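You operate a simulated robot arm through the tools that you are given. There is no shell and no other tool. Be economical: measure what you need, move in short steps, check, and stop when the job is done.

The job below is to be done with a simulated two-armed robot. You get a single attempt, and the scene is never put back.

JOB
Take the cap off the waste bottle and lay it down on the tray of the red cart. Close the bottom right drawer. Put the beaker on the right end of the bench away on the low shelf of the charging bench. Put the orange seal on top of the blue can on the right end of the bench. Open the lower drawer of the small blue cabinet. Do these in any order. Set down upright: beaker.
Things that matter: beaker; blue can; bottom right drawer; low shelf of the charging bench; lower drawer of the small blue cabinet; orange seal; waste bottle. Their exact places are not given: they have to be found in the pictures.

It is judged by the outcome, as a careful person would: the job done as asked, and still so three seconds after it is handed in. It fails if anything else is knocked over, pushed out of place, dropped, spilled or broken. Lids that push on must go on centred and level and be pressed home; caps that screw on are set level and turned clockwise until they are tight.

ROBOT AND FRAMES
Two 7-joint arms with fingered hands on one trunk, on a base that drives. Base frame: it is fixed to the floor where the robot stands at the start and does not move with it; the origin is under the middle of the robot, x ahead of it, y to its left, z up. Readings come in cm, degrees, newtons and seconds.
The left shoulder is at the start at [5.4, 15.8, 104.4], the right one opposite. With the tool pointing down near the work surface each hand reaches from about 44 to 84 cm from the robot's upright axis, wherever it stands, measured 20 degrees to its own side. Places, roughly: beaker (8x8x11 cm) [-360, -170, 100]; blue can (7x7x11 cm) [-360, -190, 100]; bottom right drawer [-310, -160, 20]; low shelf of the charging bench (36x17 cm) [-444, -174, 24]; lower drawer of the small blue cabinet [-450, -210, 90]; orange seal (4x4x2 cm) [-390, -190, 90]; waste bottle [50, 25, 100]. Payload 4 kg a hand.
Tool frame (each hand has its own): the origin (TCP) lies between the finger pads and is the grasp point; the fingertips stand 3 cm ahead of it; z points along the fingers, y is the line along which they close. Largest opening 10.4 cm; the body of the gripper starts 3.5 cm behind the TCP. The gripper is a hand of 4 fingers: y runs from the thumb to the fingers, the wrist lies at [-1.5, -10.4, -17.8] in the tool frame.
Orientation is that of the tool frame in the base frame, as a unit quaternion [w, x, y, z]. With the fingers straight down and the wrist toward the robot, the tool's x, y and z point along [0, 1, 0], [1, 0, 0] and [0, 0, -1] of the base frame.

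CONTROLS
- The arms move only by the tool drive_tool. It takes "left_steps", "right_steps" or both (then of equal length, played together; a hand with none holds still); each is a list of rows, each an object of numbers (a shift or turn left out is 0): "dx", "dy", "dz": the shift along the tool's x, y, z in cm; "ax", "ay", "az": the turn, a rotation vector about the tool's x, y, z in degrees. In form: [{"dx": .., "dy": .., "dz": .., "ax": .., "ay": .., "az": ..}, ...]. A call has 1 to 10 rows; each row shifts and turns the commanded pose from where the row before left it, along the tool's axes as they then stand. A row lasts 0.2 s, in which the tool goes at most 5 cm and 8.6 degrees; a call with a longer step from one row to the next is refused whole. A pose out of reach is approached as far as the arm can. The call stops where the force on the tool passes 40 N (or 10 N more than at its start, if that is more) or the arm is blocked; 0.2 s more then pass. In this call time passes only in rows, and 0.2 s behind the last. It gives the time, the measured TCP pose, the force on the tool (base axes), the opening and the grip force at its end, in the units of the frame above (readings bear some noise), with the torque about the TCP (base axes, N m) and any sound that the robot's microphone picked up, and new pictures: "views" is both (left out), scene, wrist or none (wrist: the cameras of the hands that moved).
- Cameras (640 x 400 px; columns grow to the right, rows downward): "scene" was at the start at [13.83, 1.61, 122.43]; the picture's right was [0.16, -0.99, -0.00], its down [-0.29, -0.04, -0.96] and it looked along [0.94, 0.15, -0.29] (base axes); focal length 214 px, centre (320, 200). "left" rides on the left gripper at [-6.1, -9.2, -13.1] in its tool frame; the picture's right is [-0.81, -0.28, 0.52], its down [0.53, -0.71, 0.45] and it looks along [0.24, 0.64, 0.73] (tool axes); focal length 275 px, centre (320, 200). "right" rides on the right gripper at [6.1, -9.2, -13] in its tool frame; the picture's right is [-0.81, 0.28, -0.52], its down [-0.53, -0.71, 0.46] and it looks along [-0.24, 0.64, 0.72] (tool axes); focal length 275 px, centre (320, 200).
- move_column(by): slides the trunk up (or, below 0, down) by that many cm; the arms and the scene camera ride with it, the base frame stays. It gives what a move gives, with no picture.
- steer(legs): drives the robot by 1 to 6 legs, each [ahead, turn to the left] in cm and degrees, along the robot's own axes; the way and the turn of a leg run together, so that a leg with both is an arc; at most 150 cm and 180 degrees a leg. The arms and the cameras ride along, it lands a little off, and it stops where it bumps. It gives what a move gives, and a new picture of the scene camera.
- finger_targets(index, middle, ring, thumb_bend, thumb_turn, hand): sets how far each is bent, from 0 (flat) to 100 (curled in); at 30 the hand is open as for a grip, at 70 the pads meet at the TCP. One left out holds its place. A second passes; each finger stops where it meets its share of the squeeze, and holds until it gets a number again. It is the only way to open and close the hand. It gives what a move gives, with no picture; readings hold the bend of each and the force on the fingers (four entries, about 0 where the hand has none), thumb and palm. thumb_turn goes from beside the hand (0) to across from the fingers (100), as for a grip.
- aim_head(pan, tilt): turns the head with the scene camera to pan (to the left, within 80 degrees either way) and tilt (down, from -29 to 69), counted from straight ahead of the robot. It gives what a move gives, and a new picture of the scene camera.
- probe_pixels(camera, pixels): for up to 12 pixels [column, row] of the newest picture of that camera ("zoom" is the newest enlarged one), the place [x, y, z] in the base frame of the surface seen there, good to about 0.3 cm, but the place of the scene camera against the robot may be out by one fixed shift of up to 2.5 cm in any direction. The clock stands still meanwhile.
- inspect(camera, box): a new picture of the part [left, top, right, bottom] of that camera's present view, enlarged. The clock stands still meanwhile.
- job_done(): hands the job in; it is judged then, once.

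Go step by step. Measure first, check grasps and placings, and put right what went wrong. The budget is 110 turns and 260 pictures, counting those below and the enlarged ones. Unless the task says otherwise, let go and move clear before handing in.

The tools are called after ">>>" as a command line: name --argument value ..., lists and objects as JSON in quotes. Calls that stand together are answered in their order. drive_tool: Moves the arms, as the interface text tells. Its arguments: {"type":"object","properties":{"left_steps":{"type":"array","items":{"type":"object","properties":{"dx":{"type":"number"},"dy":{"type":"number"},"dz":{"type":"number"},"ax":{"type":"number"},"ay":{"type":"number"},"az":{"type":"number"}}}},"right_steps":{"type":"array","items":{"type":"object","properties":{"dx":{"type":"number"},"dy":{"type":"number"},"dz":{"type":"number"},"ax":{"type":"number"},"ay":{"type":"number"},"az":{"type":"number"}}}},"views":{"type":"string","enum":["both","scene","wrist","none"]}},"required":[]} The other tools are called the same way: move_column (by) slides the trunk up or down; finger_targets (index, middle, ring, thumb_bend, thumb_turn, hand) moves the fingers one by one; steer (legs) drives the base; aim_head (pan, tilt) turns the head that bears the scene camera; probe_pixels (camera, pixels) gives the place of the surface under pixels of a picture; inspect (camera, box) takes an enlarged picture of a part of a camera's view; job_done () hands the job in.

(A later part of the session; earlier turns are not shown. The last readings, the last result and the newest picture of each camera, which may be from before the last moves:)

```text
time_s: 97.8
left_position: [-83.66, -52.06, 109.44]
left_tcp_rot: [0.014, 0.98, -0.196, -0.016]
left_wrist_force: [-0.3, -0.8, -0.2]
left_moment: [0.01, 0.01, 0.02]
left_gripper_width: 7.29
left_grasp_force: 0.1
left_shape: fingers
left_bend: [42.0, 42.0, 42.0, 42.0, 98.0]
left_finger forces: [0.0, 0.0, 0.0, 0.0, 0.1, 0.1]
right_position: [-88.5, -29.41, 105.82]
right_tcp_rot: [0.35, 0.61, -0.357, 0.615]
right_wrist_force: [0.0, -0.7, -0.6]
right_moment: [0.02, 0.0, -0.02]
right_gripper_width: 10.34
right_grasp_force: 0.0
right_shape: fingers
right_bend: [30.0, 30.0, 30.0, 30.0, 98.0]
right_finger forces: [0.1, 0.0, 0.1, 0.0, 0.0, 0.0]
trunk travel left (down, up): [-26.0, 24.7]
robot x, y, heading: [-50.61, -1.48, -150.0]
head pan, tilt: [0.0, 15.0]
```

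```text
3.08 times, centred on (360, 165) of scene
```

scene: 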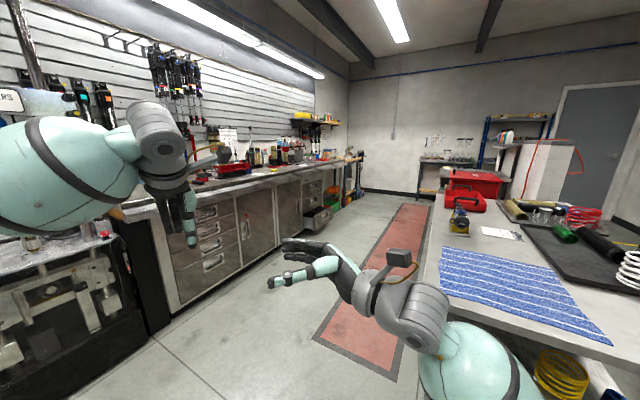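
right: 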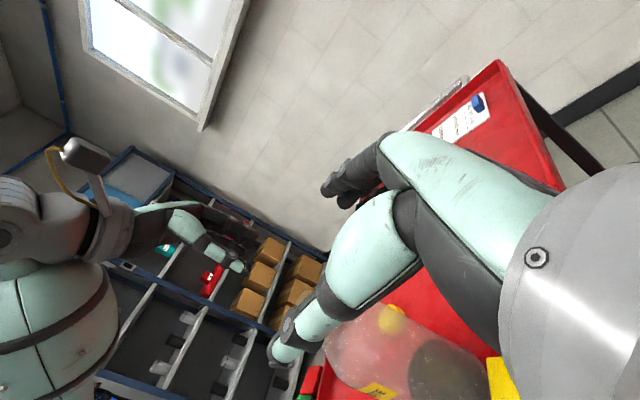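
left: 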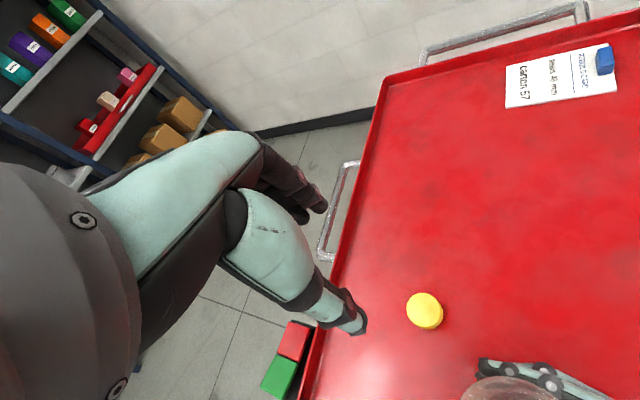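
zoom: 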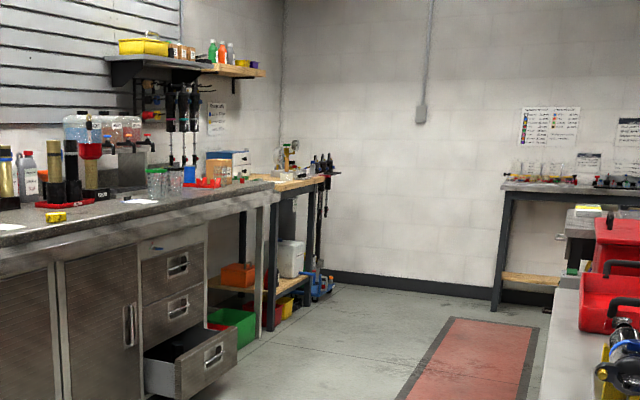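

Bench front is at y≈-161 and the opposite table edge at y≈-9, so the aisle centre is about y=-85. I'll fold the right hand back to its downward pose for safe driving.

>>> drive_tool --right_steps '[{"ay": -8.6, "dx": 1}, {"ay": -8.6, "dx": 1}, {"ay": -8.6, "dx": 1}, {"ay": -8.6}, {"ay": -8.6}, {"ay": -8.6, "dx": -1}, {"ay": -8.6, "dx": -1}, {"ay": -8.6, "dx": -1}, {"ay": -8.6, "dx": -1.5}, {"ay": -8.6, "dx": -1.5}]' --left_steps '[{"az": 8}, {"az": 8}, {"az": 8}, {"az": 5}, {"dz": -1}, {"dz": -1}, {"dz": -1}, {"dz": -1}, {"dz": -1}, {"dz": -1}]' --views "none"

>>> steer --legs '[[0, 5], [150, 0], [0, -35], [90, 0]]'

```text
time_s: 100.0
left_position: [-83.44, -51.86, 115.31]
left_tcp_rot: [0.016, 0.901, -0.433, -0.01]
left_wrist_force: [0.3, 0.1, -0.8]
left_moment: [-0.01, 0.03, -0.01]
left_gripper_width: 7.26
left_grasp_force: 0.0
left_shape: fingers
left_bend: [42.0, 42.0, 42.0, 42.0, 98.0]
left_finger forces: [0.0, 0.0, 0.1, 0.1, 0.0, 0.0]
right_position: [-90.93, -25.36, 106.16]
right_tcp_rot: [0.013, 0.865, -0.501, 0.031]
right_wrist_force: [0.4, -1.0, -0.5]
right_moment: [0.0, 0.01, -0.01]
right_gripper_width: 10.33
right_grasp_force: 0.1
right_shape: fingers
right_bend: [30.0, 30.0, 30.0, 30.0, 98.0]
right_finger forces: [0.1, 0.1, 0.1, 0.1, 0.0, 0.1]
trunk travel left (down, up): [-26.0, 24.7]
robot x, y, heading: [-50.23, -1.95, -149.9]
head pan, tilt: [0.0, 15.0]
```

```text
time_s: 114.9
left_position: [-318.0, -112.01, 115.42]
left_tcp_rot: [0.013, 0.757, -0.653, -0.014]
left_wrist_force: [0.4, 0.5, 0.1]
left_moment: [0.05, 0.02, -0.02]
left_gripper_width: 7.28
left_grasp_force: 0.2
left_shape: fingers
left_bend: [42.0, 42.0, 42.0, 42.0, 98.0]
left_finger forces: [0.1, 0.0, 0.1, 0.0, 0.0, 0.0]
right_position: [-310.96, -85.37, 105.93]
right_tcp_rot: [-0.021, -0.704, 0.709, -0.029]
right_wrist_force: [-0.8, 0.3, -0.5]
right_moment: [-0.01, -0.01, 0.01]
right_gripper_width: 10.32
right_grasp_force: 0.0
right_shape: fingers
right_bend: [30.0, 30.0, 30.0, 30.0, 98.0]
right_finger forces: [0.0, 0.0, 0.0, 0.0, 0.0, 0.0]
trunk travel left (down, up): [-26.0, 24.7]
robot x, y, heading: [-264.34, -85.3, 179.8]
head pan, tilt: [0.0, 15.0]
```

scene: 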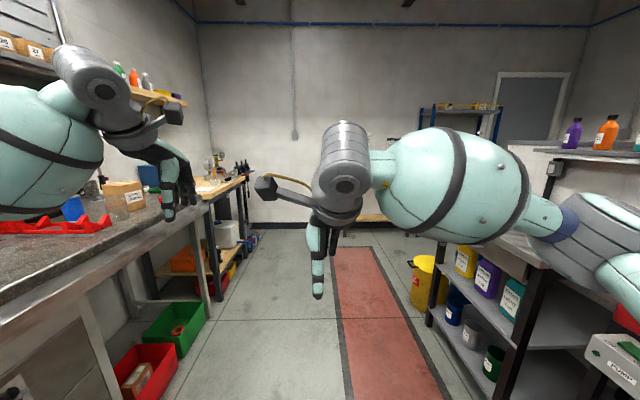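

I'm at (-264,-85) facing along the aisle. I'll look left at the bench end and drawer.

>>> aim_head --pan 50 --tilt 30

```text
time_s: 116.0
left_position: [-316.62, -111.97, 116.1]
left_tcp_rot: [0.018, 0.756, -0.654, -0.02]
left_wrist_force: [-0.1, -0.4, 0.1]
left_moment: [-0.02, -0.02, -0.01]
left_gripper_width: 7.29
left_grasp_force: 0.1
left_shape: fingers
left_bend: [42.0, 42.0, 42.0, 42.0, 97.0]
left_finger forces: [0.1, 0.0, 0.1, 0.0, 0.0, 0.1]
right_position: [-309.69, -85.29, 106.48]
right_tcp_rot: [-0.026, -0.704, 0.709, -0.023]
right_wrist_force: [-0.1, 0.2, 0.9]
right_moment: [-0.03, -0.02, 0.03]
right_gripper_width: 10.33
right_grasp_force: 0.0
right_shape: fingers
right_bend: [30.0, 30.0, 30.0, 30.0, 98.0]
right_finger forces: [0.0, 0.0, 0.0, 0.0, 0.0, 0.0]
trunk travel left (down, up): [-26.0, 24.7]
robot x, y, heading: [-263.83, -85.44, 179.4]
head pan, tilt: [50.0, 30.0]
```

scene: 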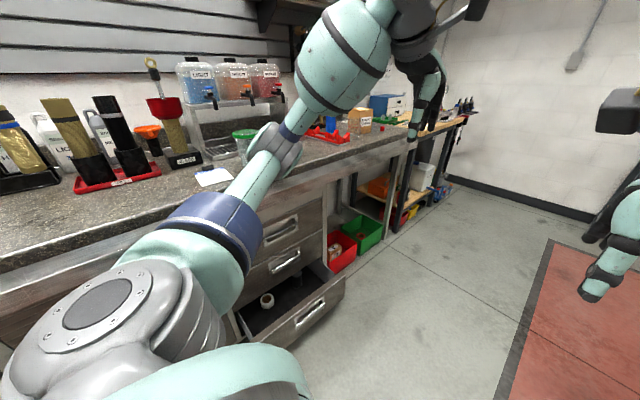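

The open drawer's handle shows at (310,315). I'll drive ahead so the drawer is at my left front, turn to face the bench, and look down.

>>> steer --legs '[[66, 0], [0, 90]]'

>>> aim_head --pan 0 --tilt 32

```text
time_s: 124.4
left_position: [-301.91, -136.55, 115.95]
left_tcp_rot: [0.025, 0.996, 0.083, -0.001]
left_wrist_force: [0.9, -0.1, 0.1]
left_moment: [0.0, 0.03, 0.03]
left_gripper_width: 7.31
left_grasp_force: 0.1
left_shape: fingers
left_bend: [42.0, 42.0, 42.0, 42.0, 97.0]
left_finger forces: [0.0, 0.0, 0.0, 0.1, 0.1, 0.0]
right_position: [-328.73, -130.21, 106.57]
right_tcp_rot: [0.001, 0.999, 0.007, 0.035]
right_wrist_force: [-0.8, -0.6, -0.4]
right_moment: [0.0, -0.01, -0.03]
right_gripper_width: 10.32
right_grasp_force: 0.1
right_shape: fingers
right_bend: [30.0, 30.0, 30.0, 30.0, 98.0]
right_finger forces: [0.0, 0.1, 0.1, 0.0, 0.0, 0.1]
trunk travel left (down, up): [-26.0, 24.7]
robot x, y, heading: [-330.85, -84.48, -89.1]
head pan, tilt: [50.0, 30.0]
```

scene: 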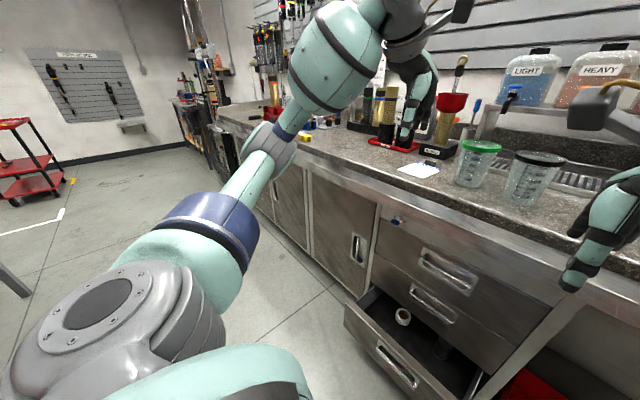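

```text
time_s: 125.6
left_position: [-301.89, -135.19, 116.57]
left_tcp_rot: [0.033, 0.996, 0.082, -0.002]
left_wrist_force: [0.4, -0.2, 0.3]
left_moment: [-0.02, 0.0, -0.03]
left_gripper_width: 7.3
left_grasp_force: 0.0
left_shape: fingers
left_bend: [42.0, 42.0, 42.0, 42.0, 98.0]
left_finger forces: [0.1, 0.0, 0.0, 0.0, 0.1, 0.0]
right_position: [-328.81, -128.95, 107.07]
right_tcp_rot: [0.008, 0.999, 0.006, 0.035]
right_wrist_force: [0.2, -0.2, 0.0]
right_moment: [0.01, 0.01, 0.01]
right_gripper_width: 10.32
right_grasp_force: 0.1
right_shape: fingers
right_bend: [30.0, 30.0, 30.0, 30.0, 97.0]
right_finger forces: [0.1, 0.0, 0.1, 0.1, 0.1, 0.0]
trunk travel left (down, up): [-26.0, 24.7]
robot x, y, heading: [-331.16, -84.76, -89.2]
head pan, tilt: [0.0, 32.0]
```

scene: 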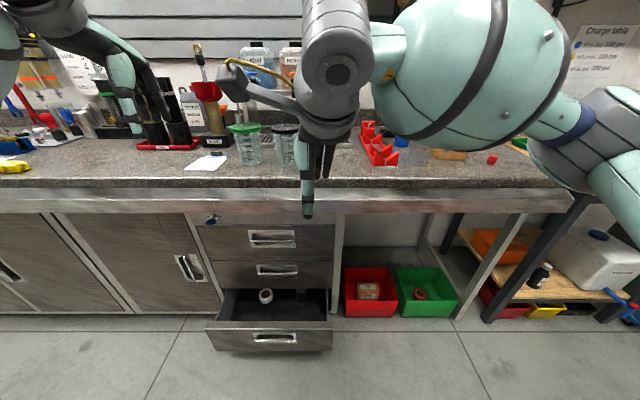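

>>> probe_pixels --camera "scene" --pixels '[[270, 337], [220, 340], [325, 340], [275, 325], [270, 270], [265, 297], [385, 150], [405, 150], [450, 155], [490, 160], [285, 145], [345, 190]]'

>>> inspect --camera "scene" --box '[200, 100, 540, 350]'

```text
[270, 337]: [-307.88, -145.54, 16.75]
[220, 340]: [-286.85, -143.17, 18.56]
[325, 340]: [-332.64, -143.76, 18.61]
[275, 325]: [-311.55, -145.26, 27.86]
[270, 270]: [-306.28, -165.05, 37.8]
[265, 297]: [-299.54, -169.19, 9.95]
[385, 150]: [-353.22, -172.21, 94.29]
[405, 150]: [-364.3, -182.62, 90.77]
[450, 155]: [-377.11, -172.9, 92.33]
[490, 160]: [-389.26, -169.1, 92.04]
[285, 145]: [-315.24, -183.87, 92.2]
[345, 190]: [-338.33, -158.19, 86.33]
```

```text
1.60 times, centred on (370, 225) of scene
```

zoom: 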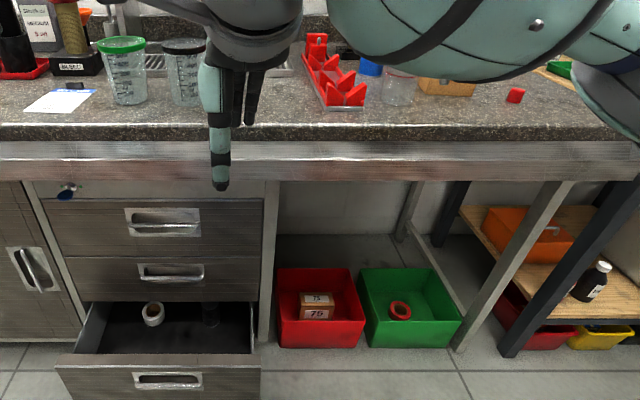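

The drawer front is at y≈-145, z 8–28, centred x≈-308, nearly in line with my left hand. I'll lower the trunk, bring the left hand down in front of it, and push.

>>> move_column --by -25

>>> finger_targets --hand "left" --index 65 --middle 65 --ring 65 --thumb_bend 60

>>> drive_tool --left_steps '[{"dz": 4.5, "dy": -1.5}, {"dz": 4.5, "dy": -1.5}, {"dz": 4.5, "dx": -0.5}, {"dz": 4.5, "dx": -0.5}, {"dz": 4.5, "dx": -0.5}, {"dz": 4.5, "dx": -0.5}, {"dz": 4.5, "dx": -0.5}, {"dz": 4.5, "dx": -0.5}, {"dz": 4.5, "dx": -0.5}, {"dz": 4.5, "dx": -0.5}]' --views "both"

```text
time_s: 128.2
left_position: [-301.72, -135.12, 91.57]
left_tcp_rot: [0.032, 0.996, 0.083, -0.001]
left_wrist_force: [-0.3, -0.3, 0.3]
left_moment: [-0.03, 0.0, 0.05]
left_gripper_width: 7.28
left_grasp_force: 0.2
left_shape: fingers
left_bend: [42.0, 42.0, 42.0, 42.0, 98.0]
left_finger forces: [0.0, 0.1, 0.0, 0.0, 0.1, 0.0]
right_position: [-328.85, -128.94, 82.11]
right_tcp_rot: [0.007, 0.999, 0.006, 0.036]
right_wrist_force: [1.1, -0.2, 0.1]
right_moment: [0.0, 0.02, 0.01]
right_gripper_width: 10.33
right_grasp_force: 0.0
right_shape: fingers
right_bend: [30.0, 30.0, 30.0, 30.0, 97.0]
right_finger forces: [0.0, 0.0, 0.0, 0.0, 0.0, 0.1]
trunk travel left (down, up): [-1.0, 49.7]
robot x, y, heading: [-330.96, -84.65, -88.8]
head pan, tilt: [0.0, 32.0]
```

```text
time_s: 129.2
left_position: [-301.76, -135.14, 91.63]
left_tcp_rot: [0.033, 0.996, 0.082, -0.001]
left_wrist_force: [-0.7, -0.5, 0.4]
left_moment: [-0.01, -0.03, 0.06]
left_gripper_width: 2.04
left_grasp_force: 0.0
left_shape: fingers
left_bend: [65.0, 65.0, 65.0, 60.0, 98.0]
left_finger forces: [0.1, 0.0, 0.1, 0.0, 0.0, 0.1]
right_position: [-328.85, -128.91, 82.11]
right_tcp_rot: [0.008, 0.999, 0.007, 0.036]
right_wrist_force: [0.1, 0.4, -0.1]
right_moment: [0.06, -0.01, 0.01]
right_gripper_width: 10.31
right_grasp_force: 0.0
right_shape: fingers
right_bend: [30.0, 30.0, 30.0, 30.0, 97.0]
right_finger forces: [0.0, 0.0, 0.0, 0.0, 0.1, 0.0]
trunk travel left (down, up): [-1.0, 49.7]
robot x, y, heading: [-330.99, -84.83, -89.5]
head pan, tilt: [0.0, 32.0]
```

```text
time_s: 131.4
left_position: [-305.98, -136.0, 46.66]
left_tcp_rot: [0.033, 0.996, 0.083, 0.0]
left_wrist_force: [0.0, 0.9, 0.7]
left_moment: [-0.02, -0.01, 0.0]
left_gripper_width: 1.99
left_grasp_force: 0.1
left_shape: fingers
left_bend: [65.0, 65.0, 65.0, 60.0, 98.0]
left_finger forces: [0.1, 0.0, 0.0, 0.1, 0.0, 0.0]
right_position: [-328.79, -128.96, 82.09]
right_tcp_rot: [0.007, 0.999, 0.006, 0.035]
right_wrist_force: [0.2, -0.5, 0.9]
right_moment: [-0.01, 0.01, 0.04]
right_gripper_width: 10.32
right_grasp_force: 0.0
right_shape: fingers
right_bend: [30.0, 30.0, 30.0, 30.0, 97.0]
right_finger forces: [0.0, 0.0, 0.0, 0.0, 0.1, 0.0]
trunk travel left (down, up): [-1.0, 49.7]
robot x, y, heading: [-331.43, -84.28, -89.2]
head pan, tilt: [0.0, 32.0]
```

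scene: 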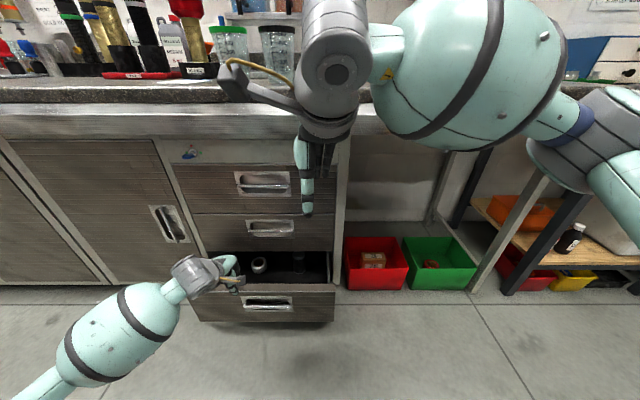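
left: 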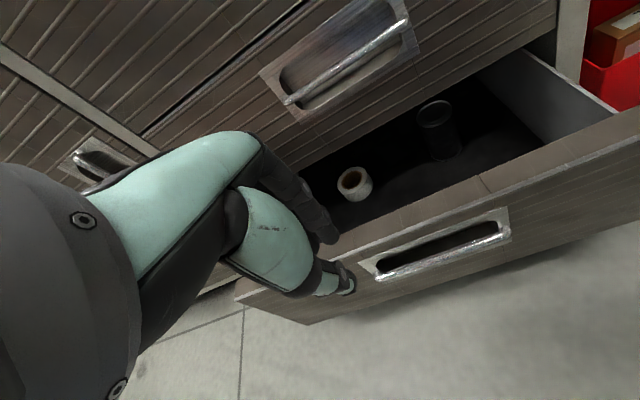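

>>> probe_pixels --camera "left" --pixels '[[480, 185], [340, 245], [440, 262], [330, 310], [560, 150], [300, 318], [345, 270], [330, 232]]'

```text
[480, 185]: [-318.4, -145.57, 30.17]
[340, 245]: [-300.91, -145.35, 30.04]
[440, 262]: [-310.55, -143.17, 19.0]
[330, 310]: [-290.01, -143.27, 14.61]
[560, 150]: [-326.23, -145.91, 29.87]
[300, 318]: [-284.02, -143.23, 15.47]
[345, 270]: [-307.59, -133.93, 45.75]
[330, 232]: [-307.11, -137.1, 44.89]
```

Front face is at y=-143.2, top edge z 30. I'll back off 4 cm, drop to z≈22, then push forward.

>>> drive_tool --left_steps '[{"dy": -4}, {"dz": 4.5}, {"dz": 4.5}, {"dz": 4.5}, {"dz": 4.5}, {"dz": 4.5}, {"dz": 2}, {"dy": 2.5}, {"dy": 2.5}, {"dy": 2.5}]' --views "both"

```text
time_s: 133.6
left_position: [-305.39, -140.76, 22.4]
left_tcp_rot: [0.032, 0.996, 0.082, 0.0]
left_wrist_force: [0.2, -0.9, -0.5]
left_moment: [0.0, -0.02, 0.01]
left_gripper_width: 2.03
left_grasp_force: 0.2
left_shape: fingers
left_bend: [65.0, 65.0, 65.0, 60.0, 98.0]
left_finger forces: [0.0, 0.0, 0.0, 0.0, 0.0, 0.0]
right_position: [-328.73, -128.95, 82.16]
right_tcp_rot: [0.007, 0.999, 0.005, 0.035]
right_wrist_force: [0.8, 0.4, 0.5]
right_moment: [-0.02, -0.02, 0.03]
right_gripper_width: 10.33
right_grasp_force: 0.1
right_shape: fingers
right_bend: [30.0, 30.0, 30.0, 30.0, 97.0]
right_finger forces: [0.0, 0.0, 0.0, 0.0, 0.0, 0.0]
trunk travel left (down, up): [-1.0, 49.7]
robot x, y, heading: [-331.0, -84.74, -89.4]
head pan, tilt: [0.0, 32.0]
```

scene: 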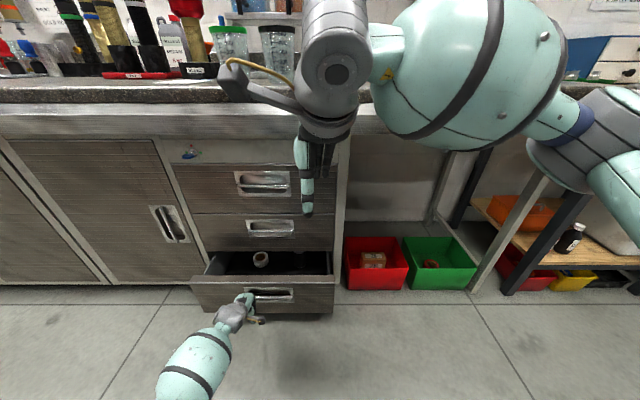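
left: 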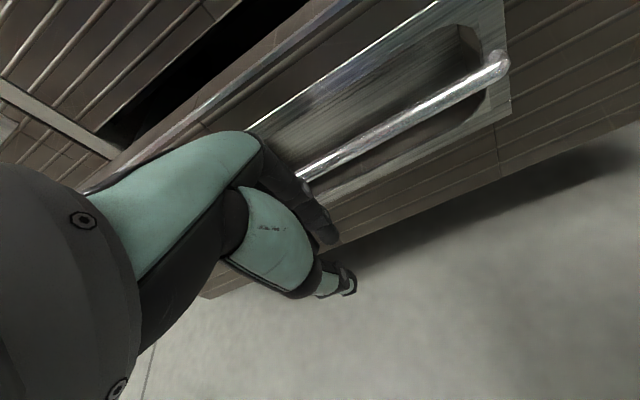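

Aligned in front of the drawer. I'll push forward.

>>> drive_tool --left_steps '[{"dy": 2}, {"dy": 2}, {"dy": 2}, {"dy": 2}, {"dy": 2}, {"dy": 2}, {"dy": 2}, {}]' --views "both"

```text
time_s: 135.4
left_position: [-303.05, -154.17, 23.79]
left_tcp_rot: [0.033, 0.996, 0.083, 0.0]
left_wrist_force: [0.3, -0.2, -0.1]
left_moment: [0.02, 0.01, 0.01]
left_gripper_width: 2.02
left_grasp_force: 0.4
left_shape: fingers
left_bend: [65.0, 65.0, 65.0, 60.0, 98.0]
left_finger forces: [0.1, 0.3, 0.0, 0.1, 0.1, 0.1]
left hand out of reach, approached as far as the arm can: row 7
right_position: [-328.73, -128.89, 82.1]
right_tcp_rot: [0.008, 0.999, 0.007, 0.035]
right_wrist_force: [0.1, 0.3, 0.2]
right_moment: [0.03, 0.04, 0.04]
right_gripper_width: 10.3
right_grasp_force: 0.1
right_shape: fingers
right_bend: [30.0, 30.0, 30.0, 30.0, 97.0]
right_finger forces: [0.0, 0.0, 0.0, 0.1, 0.0, 0.0]
trunk travel left (down, up): [-1.0, 49.7]
robot x, y, heading: [-330.61, -85.11, -89.1]
head pan, tilt: [0.0, 32.0]
```

scene: 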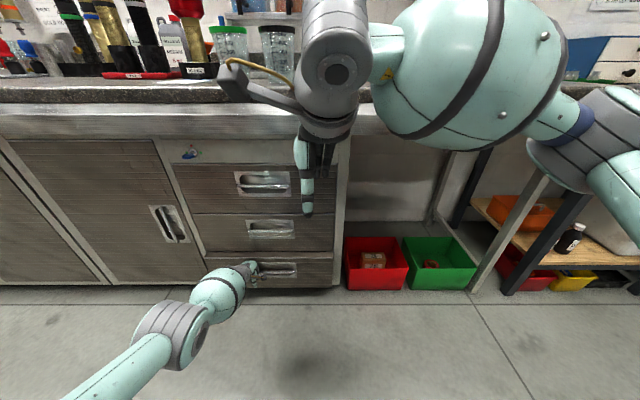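
left: 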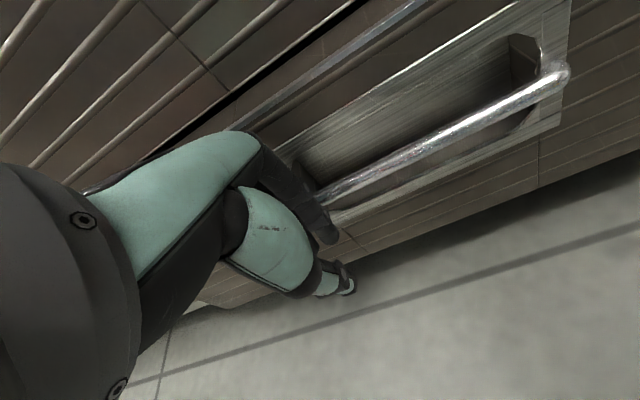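

Nearly closed. I'll drive forward a few centimetres to push it home.

>>> steer --legs '[[7, 0]]'

>>> inspect --camera "left" --box '[0, 0, 640, 400]'

>>> probe_pixels --camera "zoom" --pixels '[[215, 30], [225, 75], [180, 110], [420, 200], [360, 225], [260, 20], [300, 60], [540, 160]]'

```text
time_s: 136.4
left_position: [-302.49, -158.51, 23.24]
left_tcp_rot: [0.026, 0.996, 0.086, 0.002]
left_wrist_force: [-5.3, 29.5, 5.8]
left_moment: [-0.34, 0.01, 0.15]
left_gripper_width: 0.96
left_grasp_force: 15.6
left_shape: fingers
left_bend: [70.0, 70.0, 65.0, 60.0, 98.0]
left_finger forces: [11.6, 19.0, 0.6, 0.0, 0.1, 0.1]
right_position: [-328.73, -131.71, 83.14]
right_tcp_rot: [0.022, 0.999, 0.006, 0.034]
right_wrist_force: [-0.4, -0.4, -0.8]
right_moment: [0.01, 0.05, -0.02]
right_gripper_width: 10.33
right_grasp_force: 0.1
right_shape: fingers
right_bend: [30.0, 30.0, 30.0, 30.0, 97.0]
right_finger forces: [0.1, 0.0, 0.0, 0.1, 0.0, 0.1]
trunk travel left (down, up): [-1.0, 49.7]
robot x, y, heading: [-331.1, -89.71, -89.0]
head pan, tilt: [0.0, 32.0]
stopped in leg 1: the force on the tool passed its limit at 112 N (the readings are from after the stop); the commanded pose is now the measured one
```

scene: 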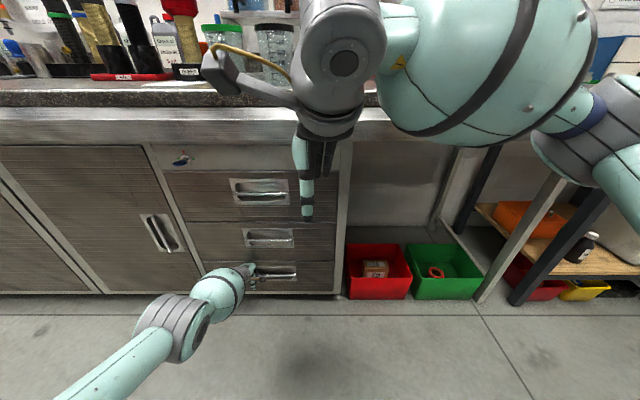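

```text
1.00 times, centred on (320, 200) of left (not enlarged: the box is as wide or as high as the picture)
```

zoom: 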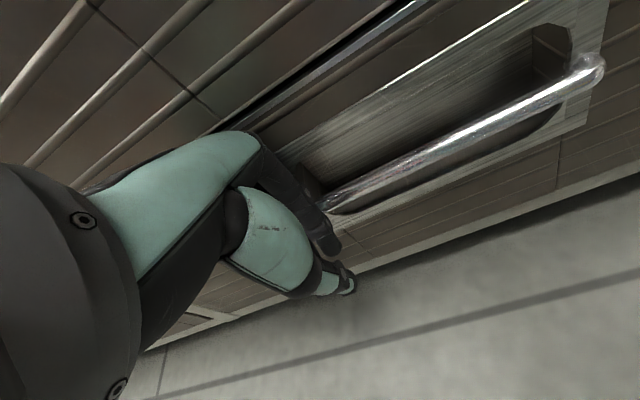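

```text
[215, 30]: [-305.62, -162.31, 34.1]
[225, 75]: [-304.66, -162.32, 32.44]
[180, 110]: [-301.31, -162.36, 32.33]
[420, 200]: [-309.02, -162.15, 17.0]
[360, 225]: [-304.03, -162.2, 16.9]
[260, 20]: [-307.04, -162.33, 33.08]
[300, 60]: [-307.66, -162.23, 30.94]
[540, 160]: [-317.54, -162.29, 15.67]
```

The drawer front (y=-162.2) is flush with the one above: closed. I'll back off and raise the arm and trunk, then inspect the bench top.

>>> steer --legs '[[-14, 0]]'

>>> drive_tool --left_steps '[{"dz": -4.5, "dy": -1}, {"dz": -4.5, "dy": -1}, {"dz": -4.5, "dy": -1}, {"dz": -4.5, "dy": -1}, {"dz": -4.5, "dy": -1}, {"dz": -4.5, "dy": -1}, {"dz": -4.5, "dy": -1}, {"dz": -4.5, "dy": -1}, {"dz": -4.5, "dy": -1}, {"dz": -4.5}]' --views "none"

>>> move_column --by 35

>>> aim_head --pan -25 --tilt 35

```text
time_s: 137.8
left_position: [-302.7, -144.87, 23.77]
left_tcp_rot: [0.032, 0.996, 0.085, 0.001]
left_wrist_force: [0.4, 0.0, 0.3]
left_moment: [-0.02, -0.01, -0.01]
left_gripper_width: 1.96
left_grasp_force: 0.1
left_shape: fingers
left_bend: [65.0, 65.0, 65.0, 60.0, 98.0]
left_finger forces: [0.0, 0.0, 0.0, 0.0, 0.0, 0.0]
right_position: [-329.07, -117.75, 83.13]
right_tcp_rot: [0.021, 0.999, 0.006, 0.035]
right_wrist_force: [-0.4, 1.0, 0.4]
right_moment: [-0.01, -0.01, -0.02]
right_gripper_width: 10.34
right_grasp_force: 0.0
right_shape: fingers
right_bend: [30.0, 30.0, 30.0, 30.0, 97.0]
right_finger forces: [0.0, 0.0, 0.1, 0.0, 0.0, 0.0]
trunk travel left (down, up): [-1.0, 49.7]
robot x, y, heading: [-330.88, -75.48, -89.3]
head pan, tilt: [0.0, 32.0]
```

scene: 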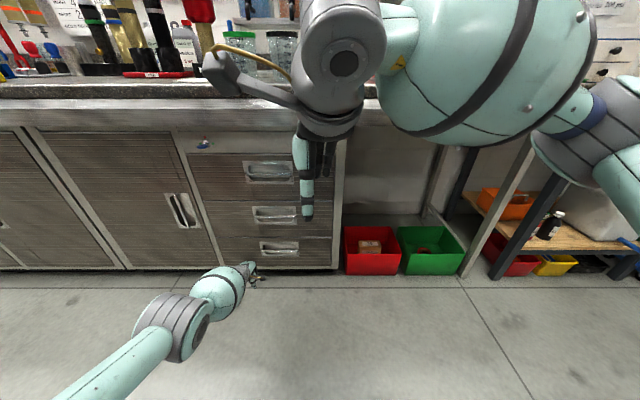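

```text
time_s: 139.9
left_position: [-302.45, -157.45, 56.05]
left_tcp_rot: [0.032, 0.996, 0.077, 0.004]
left_wrist_force: [7.7, 90.3, -57.0]
left_moment: [-3.93, 0.13, -0.34]
left_gripper_width: 1.76
left_grasp_force: 52.9
left_shape: fingers
left_bend: [67.0, 65.0, 65.0, 60.0, 98.0]
left_finger forces: [105.5, 0.0, 0.0, 0.1, 0.1, 0.1]
left hand out of reach, approached as far as the arm can: row 1, 2, 3, 4, 5, 6, 7, 8, 9, 10
right_position: [-328.81, -115.7, 84.09]
right_tcp_rot: [0.033, 0.999, 0.007, 0.031]
right_wrist_force: [1.0, 0.1, -0.2]
right_moment: [0.05, 0.02, 0.0]
right_gripper_width: 10.31
right_grasp_force: 0.1
right_shape: fingers
right_bend: [30.0, 30.0, 30.0, 30.0, 97.0]
right_finger forces: [0.1, 0.1, 0.0, 0.1, 0.0, 0.1]
trunk travel left (down, up): [-1.0, 49.7]
robot x, y, heading: [-331.29, -75.45, -88.9]
head pan, tilt: [0.0, 32.0]
stopped in row 10 (left hand): the force on the tool passed its limit at 61 N (the readings are from after the stop); the commanded pose is now the measured one
```

```text
time_s: 141.8
left_position: [-303.24, -157.13, 72.03]
left_tcp_rot: [0.035, 0.997, 0.067, 0.003]
left_wrist_force: [6.2, 84.0, -63.5]
left_moment: [-10.69, 0.8, -0.3]
left_gripper_width: 1.96
left_grasp_force: 53.0
left_shape: fingers
left_bend: [65.0, 65.0, 65.0, 60.0, 98.0]
left_finger forces: [0.1, 0.1, 0.1, 0.0, 0.0, 105.7]
right_position: [-328.63, -114.33, 104.1]
right_tcp_rot: [0.041, 0.999, 0.006, 0.031]
right_wrist_force: [-0.6, 0.0, -0.3]
right_moment: [0.01, 0.03, -0.01]
right_gripper_width: 10.33
right_grasp_force: 0.1
right_shape: fingers
right_bend: [30.0, 30.0, 30.0, 30.0, 98.0]
right_finger forces: [0.1, 0.1, 0.1, 0.0, 0.1, 0.1]
trunk travel left (down, up): [-20.3, 30.4]
robot x, y, heading: [-330.86, -75.11, -89.4]
head pan, tilt: [0.0, 32.0]
stopped: the force on the tool passed its limit at 236 N (the readings are from after the stop); the commanded pose is now the measured one
```

```text
time_s: 142.7
left_position: [-303.17, -157.22, 72.08]
left_tcp_rot: [0.036, 0.997, 0.067, 0.003]
left_wrist_force: [15.4, 81.7, -65.5]
left_moment: [-10.44, 1.64, -0.64]
left_gripper_width: 1.96
left_grasp_force: 52.5
left_shape: fingers
left_bend: [65.0, 65.0, 65.0, 60.0, 98.0]
left_finger forces: [0.1, 0.1, 0.0, 0.1, 0.0, 104.7]
right_position: [-328.78, -114.31, 104.05]
right_tcp_rot: [0.039, 0.999, 0.007, 0.031]
right_wrist_force: [0.1, -0.7, 0.4]
right_moment: [0.0, -0.01, 0.02]
right_gripper_width: 10.32
right_grasp_force: 0.0
right_shape: fingers
right_bend: [30.0, 30.0, 30.0, 30.0, 98.0]
right_finger forces: [0.0, 0.0, 0.0, 0.0, 0.1, 0.1]
trunk travel left (down, up): [-20.3, 30.4]
robot x, y, heading: [-331.45, -75.45, -89.1]
head pan, tilt: [-25.0, 35.0]
```

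scene: 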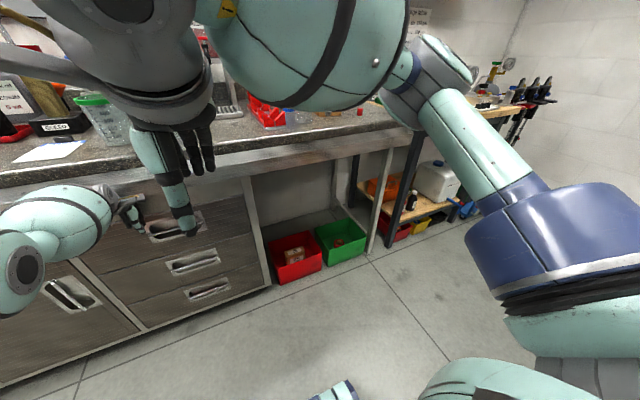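

The left hand rode up under the bench lip (82 N / 65 N); nothing looks displaced. I'll lower the trunk a little to relieve it, then back the base off.

>>> move_column --by -5

>>> steer --legs '[[-18, 0]]'

```text
time_s: 143.2
left_position: [-303.19, -157.6, 72.05]
left_tcp_rot: [0.056, 0.997, 0.062, 0.006]
left_wrist_force: [17.5, 91.6, -64.3]
left_moment: [-11.85, 1.33, -1.15]
left_gripper_width: 1.99
left_grasp_force: 54.5
left_shape: fingers
left_bend: [65.0, 65.0, 65.0, 60.0, 98.0]
left_finger forces: [0.1, 0.1, 0.0, 0.1, 0.0, 108.4]
right_position: [-328.75, -112.98, 103.54]
right_tcp_rot: [0.048, 0.998, 0.007, 0.031]
right_wrist_force: [0.5, -0.1, 0.3]
right_moment: [0.0, -0.03, 0.02]
right_gripper_width: 10.31
right_grasp_force: 0.2
right_shape: fingers
right_bend: [30.0, 30.0, 30.0, 30.0, 98.0]
right_finger forces: [0.1, 0.0, 0.0, 0.0, 0.1, 0.1]
trunk travel left (down, up): [-19.2, 31.5]
robot x, y, heading: [-331.38, -75.82, -89.2]
head pan, tilt: [-25.0, 35.0]
stopped: the force on the tool passed its limit at 117 N (the readings are from after the stop); the commanded pose is now the measured one
```

```text
time_s: 144.7
left_position: [-303.93, -140.42, 74.22]
left_tcp_rot: [0.061, 0.996, 0.065, 0.006]
left_wrist_force: [-0.1, -0.2, 0.9]
left_moment: [0.01, 0.04, 0.02]
left_gripper_width: 1.96
left_grasp_force: 0.1
left_shape: fingers
left_bend: [65.0, 65.0, 65.0, 60.0, 98.0]
left_finger forces: [0.0, 0.1, 0.1, 0.1, 0.0, 0.0]
right_position: [-329.51, -94.94, 103.48]
right_tcp_rot: [0.047, 0.998, 0.006, 0.033]
right_wrist_force: [0.8, -0.4, -0.4]
right_moment: [0.02, 0.03, 0.02]
right_gripper_width: 10.29
right_grasp_force: 0.0
right_shape: fingers
right_bend: [30.0, 30.0, 30.0, 30.0, 98.0]
right_finger forces: [0.0, 0.0, 0.1, 0.1, 0.1, 0.0]
trunk travel left (down, up): [-19.2, 31.5]
robot x, y, heading: [-331.38, -57.43, -89.4]
head pan, tilt: [-25.0, 35.0]
```

scene: 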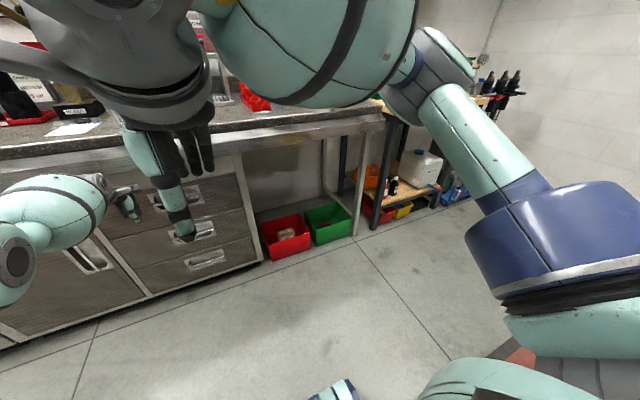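

Free again. I'll draw the left hand back to the body, then raise the trunk for a look at the bench top.

>>> drive_tool --left_steps '[{"dy": -4.5}, {"dy": -4.5, "ax": 3}, {"dy": -4.5, "ax": 3}, {"dy": -4.5}, {"dy": -4, "dz": -2}, {"dy": -4, "dz": -4}, {"dy": -4, "dz": -4}, {"dz": -4}, {"dz": -4}]' --views "none"

>>> move_column --by 19

>>> aim_head --pan -35 --tilt 25

```text
refused: row 6 steps farther than a row can; nothing moved
```

```text
time_s: 146.8
left_position: [-304.66, -142.97, 98.83]
left_tcp_rot: [0.121, 0.991, 0.054, 0.004]
left_wrist_force: [0.4, 0.5, 0.3]
left_moment: [0.0, -0.02, -0.01]
left_gripper_width: 1.99
left_grasp_force: 0.1
left_shape: fingers
left_bend: [65.0, 65.0, 65.0, 60.0, 98.0]
left_finger forces: [0.0, 0.1, 0.0, 0.1, 0.0, 0.0]
right_position: [-329.67, -93.87, 122.76]
right_tcp_rot: [0.053, 0.998, 0.007, 0.033]
right_wrist_force: [-0.4, 0.0, 0.1]
right_moment: [0.0, -0.01, 0.04]
right_gripper_width: 10.33
right_grasp_force: 0.1
right_shape: fingers
right_bend: [30.0, 30.0, 30.0, 30.0, 98.0]
right_finger forces: [0.0, 0.1, 0.1, 0.0, 0.0, 0.1]
trunk travel left (down, up): [-38.2, 12.5]
robot x, y, heading: [-331.12, -57.06, -89.2]
head pan, tilt: [-25.0, 35.0]
```

```text
time_s: 147.5
left_position: [-304.57, -143.05, 98.78]
left_tcp_rot: [0.121, 0.991, 0.054, 0.003]
left_wrist_force: [0.3, 0.5, -0.6]
left_moment: [0.0, -0.01, 0.01]
left_gripper_width: 1.95
left_grasp_force: 0.0
left_shape: fingers
left_bend: [65.0, 65.0, 65.0, 60.0, 98.0]
left_finger forces: [0.0, 0.0, 0.0, 0.1, 0.0, 0.0]
right_position: [-329.48, -93.9, 122.72]
right_tcp_rot: [0.053, 0.998, 0.006, 0.033]
right_wrist_force: [-0.5, 0.6, 1.1]
right_moment: [0.0, -0.02, 0.03]
right_gripper_width: 10.31
right_grasp_force: 0.1
right_shape: fingers
right_bend: [30.0, 30.0, 30.0, 30.0, 98.0]
right_finger forces: [0.1, 0.1, 0.0, 0.0, 0.0, 0.0]
trunk travel left (down, up): [-38.2, 12.5]
robot x, y, heading: [-331.58, -57.51, -89.3]
head pan, tilt: [-35.0, 25.0]
```

scene: 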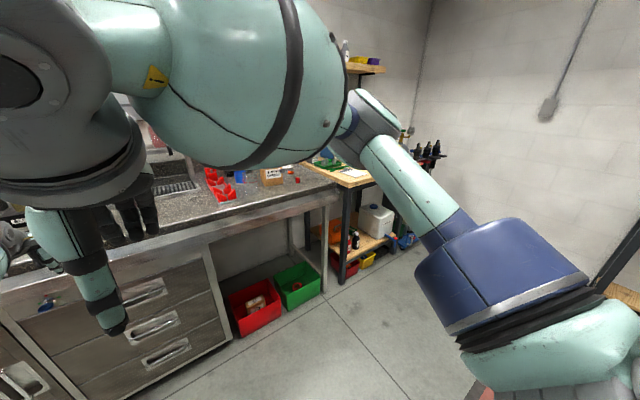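

>>> drive_tool --left_steps '[{"dy": -4.5, "ax": 3}, {"dy": -4.5, "ax": 3}, {"dy": -4.5, "ax": 3}, {"dy": -4.5, "ax": 3}, {"dy": -4.5, "ax": 2}, {"dy": -4.5}, {"dy": -4, "dz": -2}, {"dz": -4}, {"dz": -4}, {"dz": -4}]' --right_steps '[{"dx": -3}, {"dx": -3}, {"dx": -3}, {"dx": -3}, {"dx": -3}, {}, {}, {}, {}, {}]' --views "none"

>>> aim_head --pan -20 --tilt 28

```text
time_s: 149.7
left_position: [-306.28, -136.95, 105.34]
left_tcp_rot: [-0.058, 0.996, 0.064, -0.004]
left_wrist_force: [0.0, -1.0, -0.2]
left_moment: [0.02, 0.01, -0.01]
left_gripper_width: 1.97
left_grasp_force: 0.0
left_shape: fingers
left_bend: [65.0, 65.0, 65.0, 60.0, 98.0]
left_finger forces: [0.0, 0.1, 0.0, 0.0, 0.1, 0.0]
left hand out of reach, approached as far as the arm can: row 1, 2, 3, 4, 5, 6, 7, 9, 10
right_position: [-344.55, -94.15, 121.44]
right_tcp_rot: [0.054, 0.998, 0.006, 0.034]
right_wrist_force: [-0.1, -0.4, 0.3]
right_moment: [-0.01, 0.01, 0.01]
right_gripper_width: 10.34
right_grasp_force: 0.1
right_shape: fingers
right_bend: [30.0, 30.0, 30.0, 30.0, 98.0]
right_finger forces: [0.0, 0.0, 0.0, 0.0, 0.0, 0.0]
trunk travel left (down, up): [-38.2, 12.5]
robot x, y, heading: [-331.46, -57.36, -89.1]
head pan, tilt: [-35.0, 25.0]
```

```text
time_s: 150.5
left_position: [-306.3, -137.06, 105.37]
left_tcp_rot: [-0.055, 0.996, 0.064, -0.003]
left_wrist_force: [-0.1, 0.1, -0.1]
left_moment: [0.02, -0.01, 0.02]
left_gripper_width: 1.95
left_grasp_force: 0.0
left_shape: fingers
left_bend: [65.0, 65.0, 65.0, 60.0, 98.0]
left_finger forces: [0.0, 0.0, 0.0, 0.1, 0.0, 0.0]
right_position: [-344.62, -94.16, 121.45]
right_tcp_rot: [0.053, 0.998, 0.006, 0.032]
right_wrist_force: [-0.1, 0.2, -0.1]
right_moment: [-0.03, 0.03, 0.02]
right_gripper_width: 10.3
right_grasp_force: 0.1
right_shape: fingers
right_bend: [30.0, 30.0, 30.0, 30.0, 98.0]
right_finger forces: [0.1, 0.1, 0.0, 0.1, 0.0, 0.0]
trunk travel left (down, up): [-38.2, 12.5]
robot x, y, heading: [-331.29, -57.09, -89.3]
head pan, tilt: [-20.0, 28.0]
```

scene: 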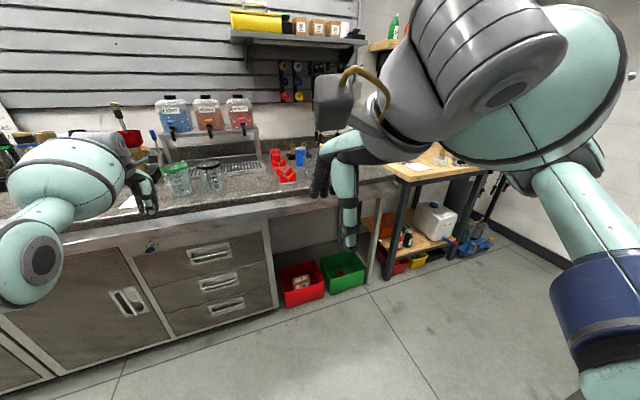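

>>> drive_tool --left_steps '[{"dy": -4}, {"dy": -4}, {"dy": -4}, {"dz": -3}, {"dz": -3}, {}]' --views "scene"

```text
time_s: 150.9
left_position: [-306.08, -129.6, 100.71]
left_tcp_rot: [-0.131, 0.989, 0.075, -0.003]
left_wrist_force: [0.3, 0.3, -0.3]
left_moment: [-0.02, -0.01, 0.01]
left_gripper_width: 2.0
left_grasp_force: 0.0
left_shape: fingers
left_bend: [65.0, 65.0, 65.0, 60.0, 98.0]
left_finger forces: [0.1, 0.0, 0.0, 0.0, 0.0, 0.0]
right_position: [-344.48, -92.51, 121.95]
right_tcp_rot: [0.06, 0.998, 0.007, 0.032]
right_wrist_force: [-0.1, 0.3, 0.1]
right_moment: [0.02, 0.01, -0.02]
right_gripper_width: 10.3
right_grasp_force: 0.0
right_shape: fingers
right_bend: [30.0, 30.0, 30.0, 30.0, 98.0]
right_finger forces: [0.0, 0.1, 0.0, 0.0, 0.0, 0.1]
trunk travel left (down, up): [-38.2, 12.5]
robot x, y, heading: [-331.42, -57.47, -89.3]
head pan, tilt: [-20.0, 28.0]
stopped in row 2 (left hand): the arm was blocked; the commanded pose is now the measured one
```

scene: 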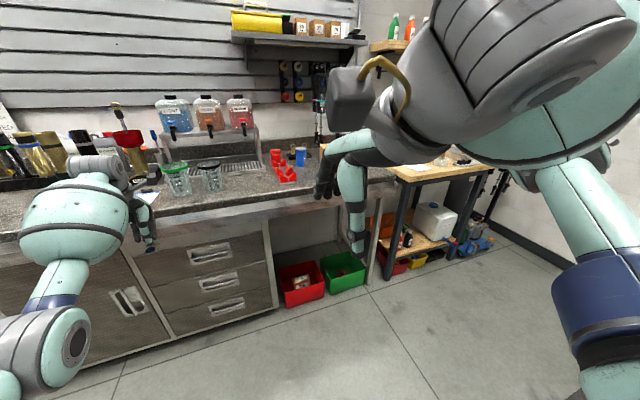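

The left arm is at a joint limit in this configuration. I'll undo the tilt and lift it to free it.

>>> drive_tool --left_steps '[{"ax": -5, "dz": -2}, {"ax": -5, "dz": -3}, {"ax": -4, "dz": -4}, {"dz": -4}, {"dz": -4}, {"dy": -3}, {"dy": -3}, {"dy": -3}, {"dy": -3}, {}]' --views "scene"

```text
time_s: 153.2
left_position: [-308.0, -119.35, 117.77]
left_tcp_rot: [-0.01, 0.997, 0.074, 0.008]
left_wrist_force: [-0.6, 0.0, 0.1]
left_moment: [0.02, -0.02, 0.01]
left_gripper_width: 1.98
left_grasp_force: 0.1
left_shape: fingers
left_bend: [65.0, 65.0, 65.0, 60.0, 98.0]
left_finger forces: [0.0, 0.0, 0.0, 0.0, 0.0, 0.0]
right_position: [-344.87, -92.85, 121.77]
right_tcp_rot: [0.059, 0.998, 0.007, 0.034]
right_wrist_force: [-0.3, 0.9, 0.1]
right_moment: [-0.01, -0.03, 0.04]
right_gripper_width: 10.33
right_grasp_force: 0.0
right_shape: fingers
right_bend: [30.0, 30.0, 30.0, 30.0, 98.0]
right_finger forces: [0.1, 0.0, 0.0, 0.0, 0.0, 0.1]
trunk travel left (down, up): [-38.2, 12.5]
robot x, y, heading: [-331.35, -57.25, -89.3]
head pan, tilt: [-20.0, 28.0]
```

scene: 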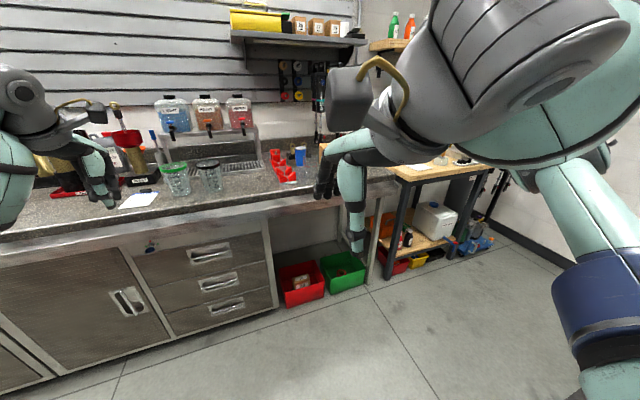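

The left arm is back in a normal pose. I'll shift along the aisle to face the right end of the bench (x≈-366), staying back for a view first.

>>> steer --legs '[[0, -90], [36, 0], [0, 90], [25, 0]]'

>>> drive_tool --right_steps '[{"dx": -3}, {"dx": -3}, {"dx": -3}, {"dx": -3, "dy": -1}, {"dx": -3, "dy": -1}]' --views "none"

>>> aim_head --pan -5 --tilt 35

```text
time_s: 166.1
left_position: [-338.4, -144.34, 118.02]
left_tcp_rot: [-0.009, 0.994, 0.104, 0.006]
left_wrist_force: [1.2, -0.2, 0.4]
left_moment: [-0.02, 0.03, -0.03]
left_gripper_width: 1.99
left_grasp_force: 0.1
left_shape: fingers
left_bend: [65.0, 65.0, 65.0, 60.0, 98.0]
left_finger forces: [0.1, 0.0, 0.0, 0.0, 0.1, 0.0]
right_position: [-376.67, -120.01, 121.84]
right_tcp_rot: [0.059, 0.997, 0.037, 0.034]
right_wrist_force: [0.5, -0.4, -0.1]
right_moment: [-0.03, 0.03, 0.04]
right_gripper_width: 10.31
right_grasp_force: 0.1
right_shape: fingers
right_bend: [30.0, 30.0, 30.0, 30.0, 98.0]
right_finger forces: [0.0, 0.1, 0.1, 0.1, 0.1, 0.0]
trunk travel left (down, up): [-38.2, 12.5]
robot x, y, heading: [-365.73, -84.1, -85.8]
head pan, tilt: [-20.0, 28.0]
```

scene: 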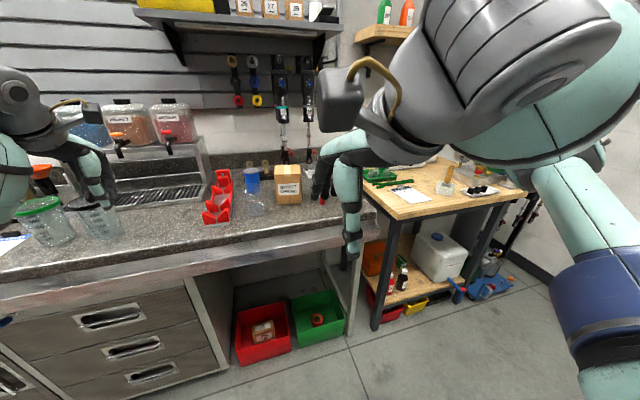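

```text
time_s: 167.3
left_position: [-338.92, -143.38, 118.79]
left_tcp_rot: [0.008, 0.995, 0.1, 0.002]
left_wrist_force: [0.7, 0.2, -0.9]
left_moment: [-0.02, -0.03, 0.02]
left_gripper_width: 2.0
left_grasp_force: 0.1
left_shape: fingers
left_bend: [65.0, 65.0, 65.0, 60.0, 98.0]
left_finger forces: [0.0, 0.1, 0.0, 0.0, 0.0, 0.0]
right_position: [-392.17, -118.1, 121.41]
right_tcp_rot: [0.064, 0.997, 0.037, 0.035]
right_wrist_force: [0.2, 0.0, 0.3]
right_moment: [0.02, 0.0, -0.01]
right_gripper_width: 10.32
right_grasp_force: 0.1
right_shape: fingers
right_bend: [30.0, 30.0, 30.0, 30.0, 98.0]
right_finger forces: [0.1, 0.0, 0.0, 0.0, 0.0, 0.0]
right hand out of reach, approached as far as the arm can: row 4
trunk travel left (down, up): [-38.2, 12.5]
robot x, y, heading: [-366.07, -83.98, -85.8]
head pan, tilt: [-20.0, 28.0]
```

```text
time_s: 168.1
left_position: [-338.84, -143.38, 118.8]
left_tcp_rot: [0.007, 0.995, 0.1, 0.003]
left_wrist_force: [0.0, 0.6, -0.1]
left_moment: [-0.01, 0.04, 0.01]
left_gripper_width: 1.97
left_grasp_force: 0.1
left_shape: fingers
left_bend: [65.0, 65.0, 65.0, 60.0, 98.0]
left_finger forces: [0.0, 0.0, 0.0, 0.0, 0.0, 0.0]
right_position: [-391.95, -118.22, 121.29]
right_tcp_rot: [0.065, 0.997, 0.036, 0.034]
right_wrist_force: [0.8, -0.2, -0.2]
right_moment: [-0.04, 0.01, 0.03]
right_gripper_width: 10.33
right_grasp_force: 0.0
right_shape: fingers
right_bend: [30.0, 30.0, 30.0, 30.0, 98.0]
right_finger forces: [0.1, 0.0, 0.1, 0.1, 0.0, 0.1]
trunk travel left (down, up): [-38.2, 12.5]
robot x, y, heading: [-366.14, -83.73, -85.8]
head pan, tilt: [-5.0, 35.0]
```

scene: 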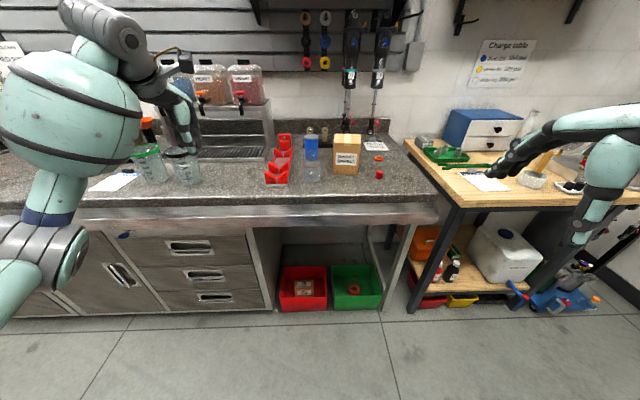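

Now the whole work area is visible: blue can with clear beaker in front near (313,160), small orange/red items at (378,158) and (379,173), charging bench with low shelf and the small blue cabinet at right. I'll enlarge and measure.

>>> inspect --camera "scene" --box '[250, 110, 420, 210]'

>>> probe_pixels --camera "zoom" --pixels '[[234, 110], [234, 130], [234, 200], [220, 215], [248, 215], [236, 250], [480, 180], [480, 172], [488, 245], [484, 238], [360, 150], [300, 280]]'

>>> inspect --camera "scene" --box '[380, 90, 640, 330]'

>>> probe_pixels --camera "scene" --pixels '[[488, 128], [488, 143], [487, 155], [470, 150], [505, 148], [452, 268], [430, 285], [500, 245], [472, 285], [520, 290], [480, 205], [500, 176]]'

```text
3.76 times, centred on (335, 160) of scene
```

zoom: 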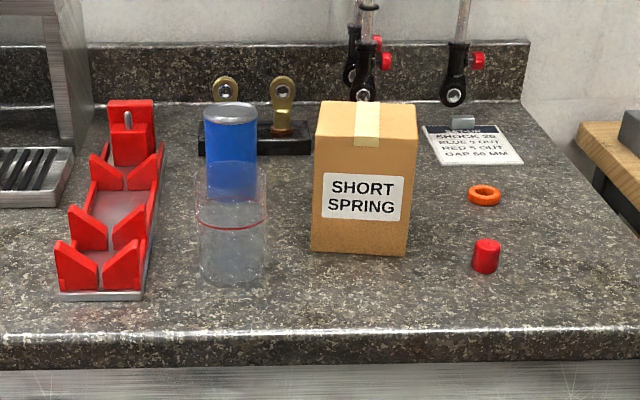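

```text
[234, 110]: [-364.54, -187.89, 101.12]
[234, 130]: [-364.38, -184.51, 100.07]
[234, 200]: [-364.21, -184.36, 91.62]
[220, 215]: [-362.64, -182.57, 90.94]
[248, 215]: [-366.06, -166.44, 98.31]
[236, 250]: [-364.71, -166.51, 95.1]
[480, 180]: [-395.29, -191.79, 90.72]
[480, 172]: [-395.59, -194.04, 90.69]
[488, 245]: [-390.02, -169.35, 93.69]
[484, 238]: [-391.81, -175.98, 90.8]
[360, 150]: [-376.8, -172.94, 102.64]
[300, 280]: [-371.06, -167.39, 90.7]
```

```text
1.67 times, centred on (510, 210) of scene
```

zoom: 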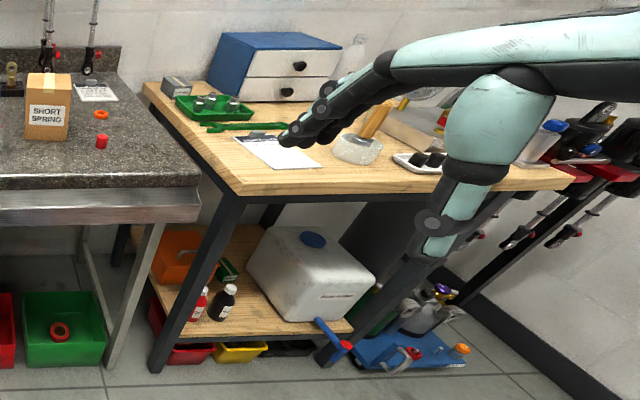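

```text
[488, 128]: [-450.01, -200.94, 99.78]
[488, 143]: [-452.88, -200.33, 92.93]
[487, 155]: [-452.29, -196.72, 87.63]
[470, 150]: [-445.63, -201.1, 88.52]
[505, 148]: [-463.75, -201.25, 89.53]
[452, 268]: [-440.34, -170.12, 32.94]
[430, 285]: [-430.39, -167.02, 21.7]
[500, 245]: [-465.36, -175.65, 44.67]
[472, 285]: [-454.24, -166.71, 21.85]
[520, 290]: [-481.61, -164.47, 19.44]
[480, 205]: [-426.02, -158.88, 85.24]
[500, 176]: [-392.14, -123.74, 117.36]
```

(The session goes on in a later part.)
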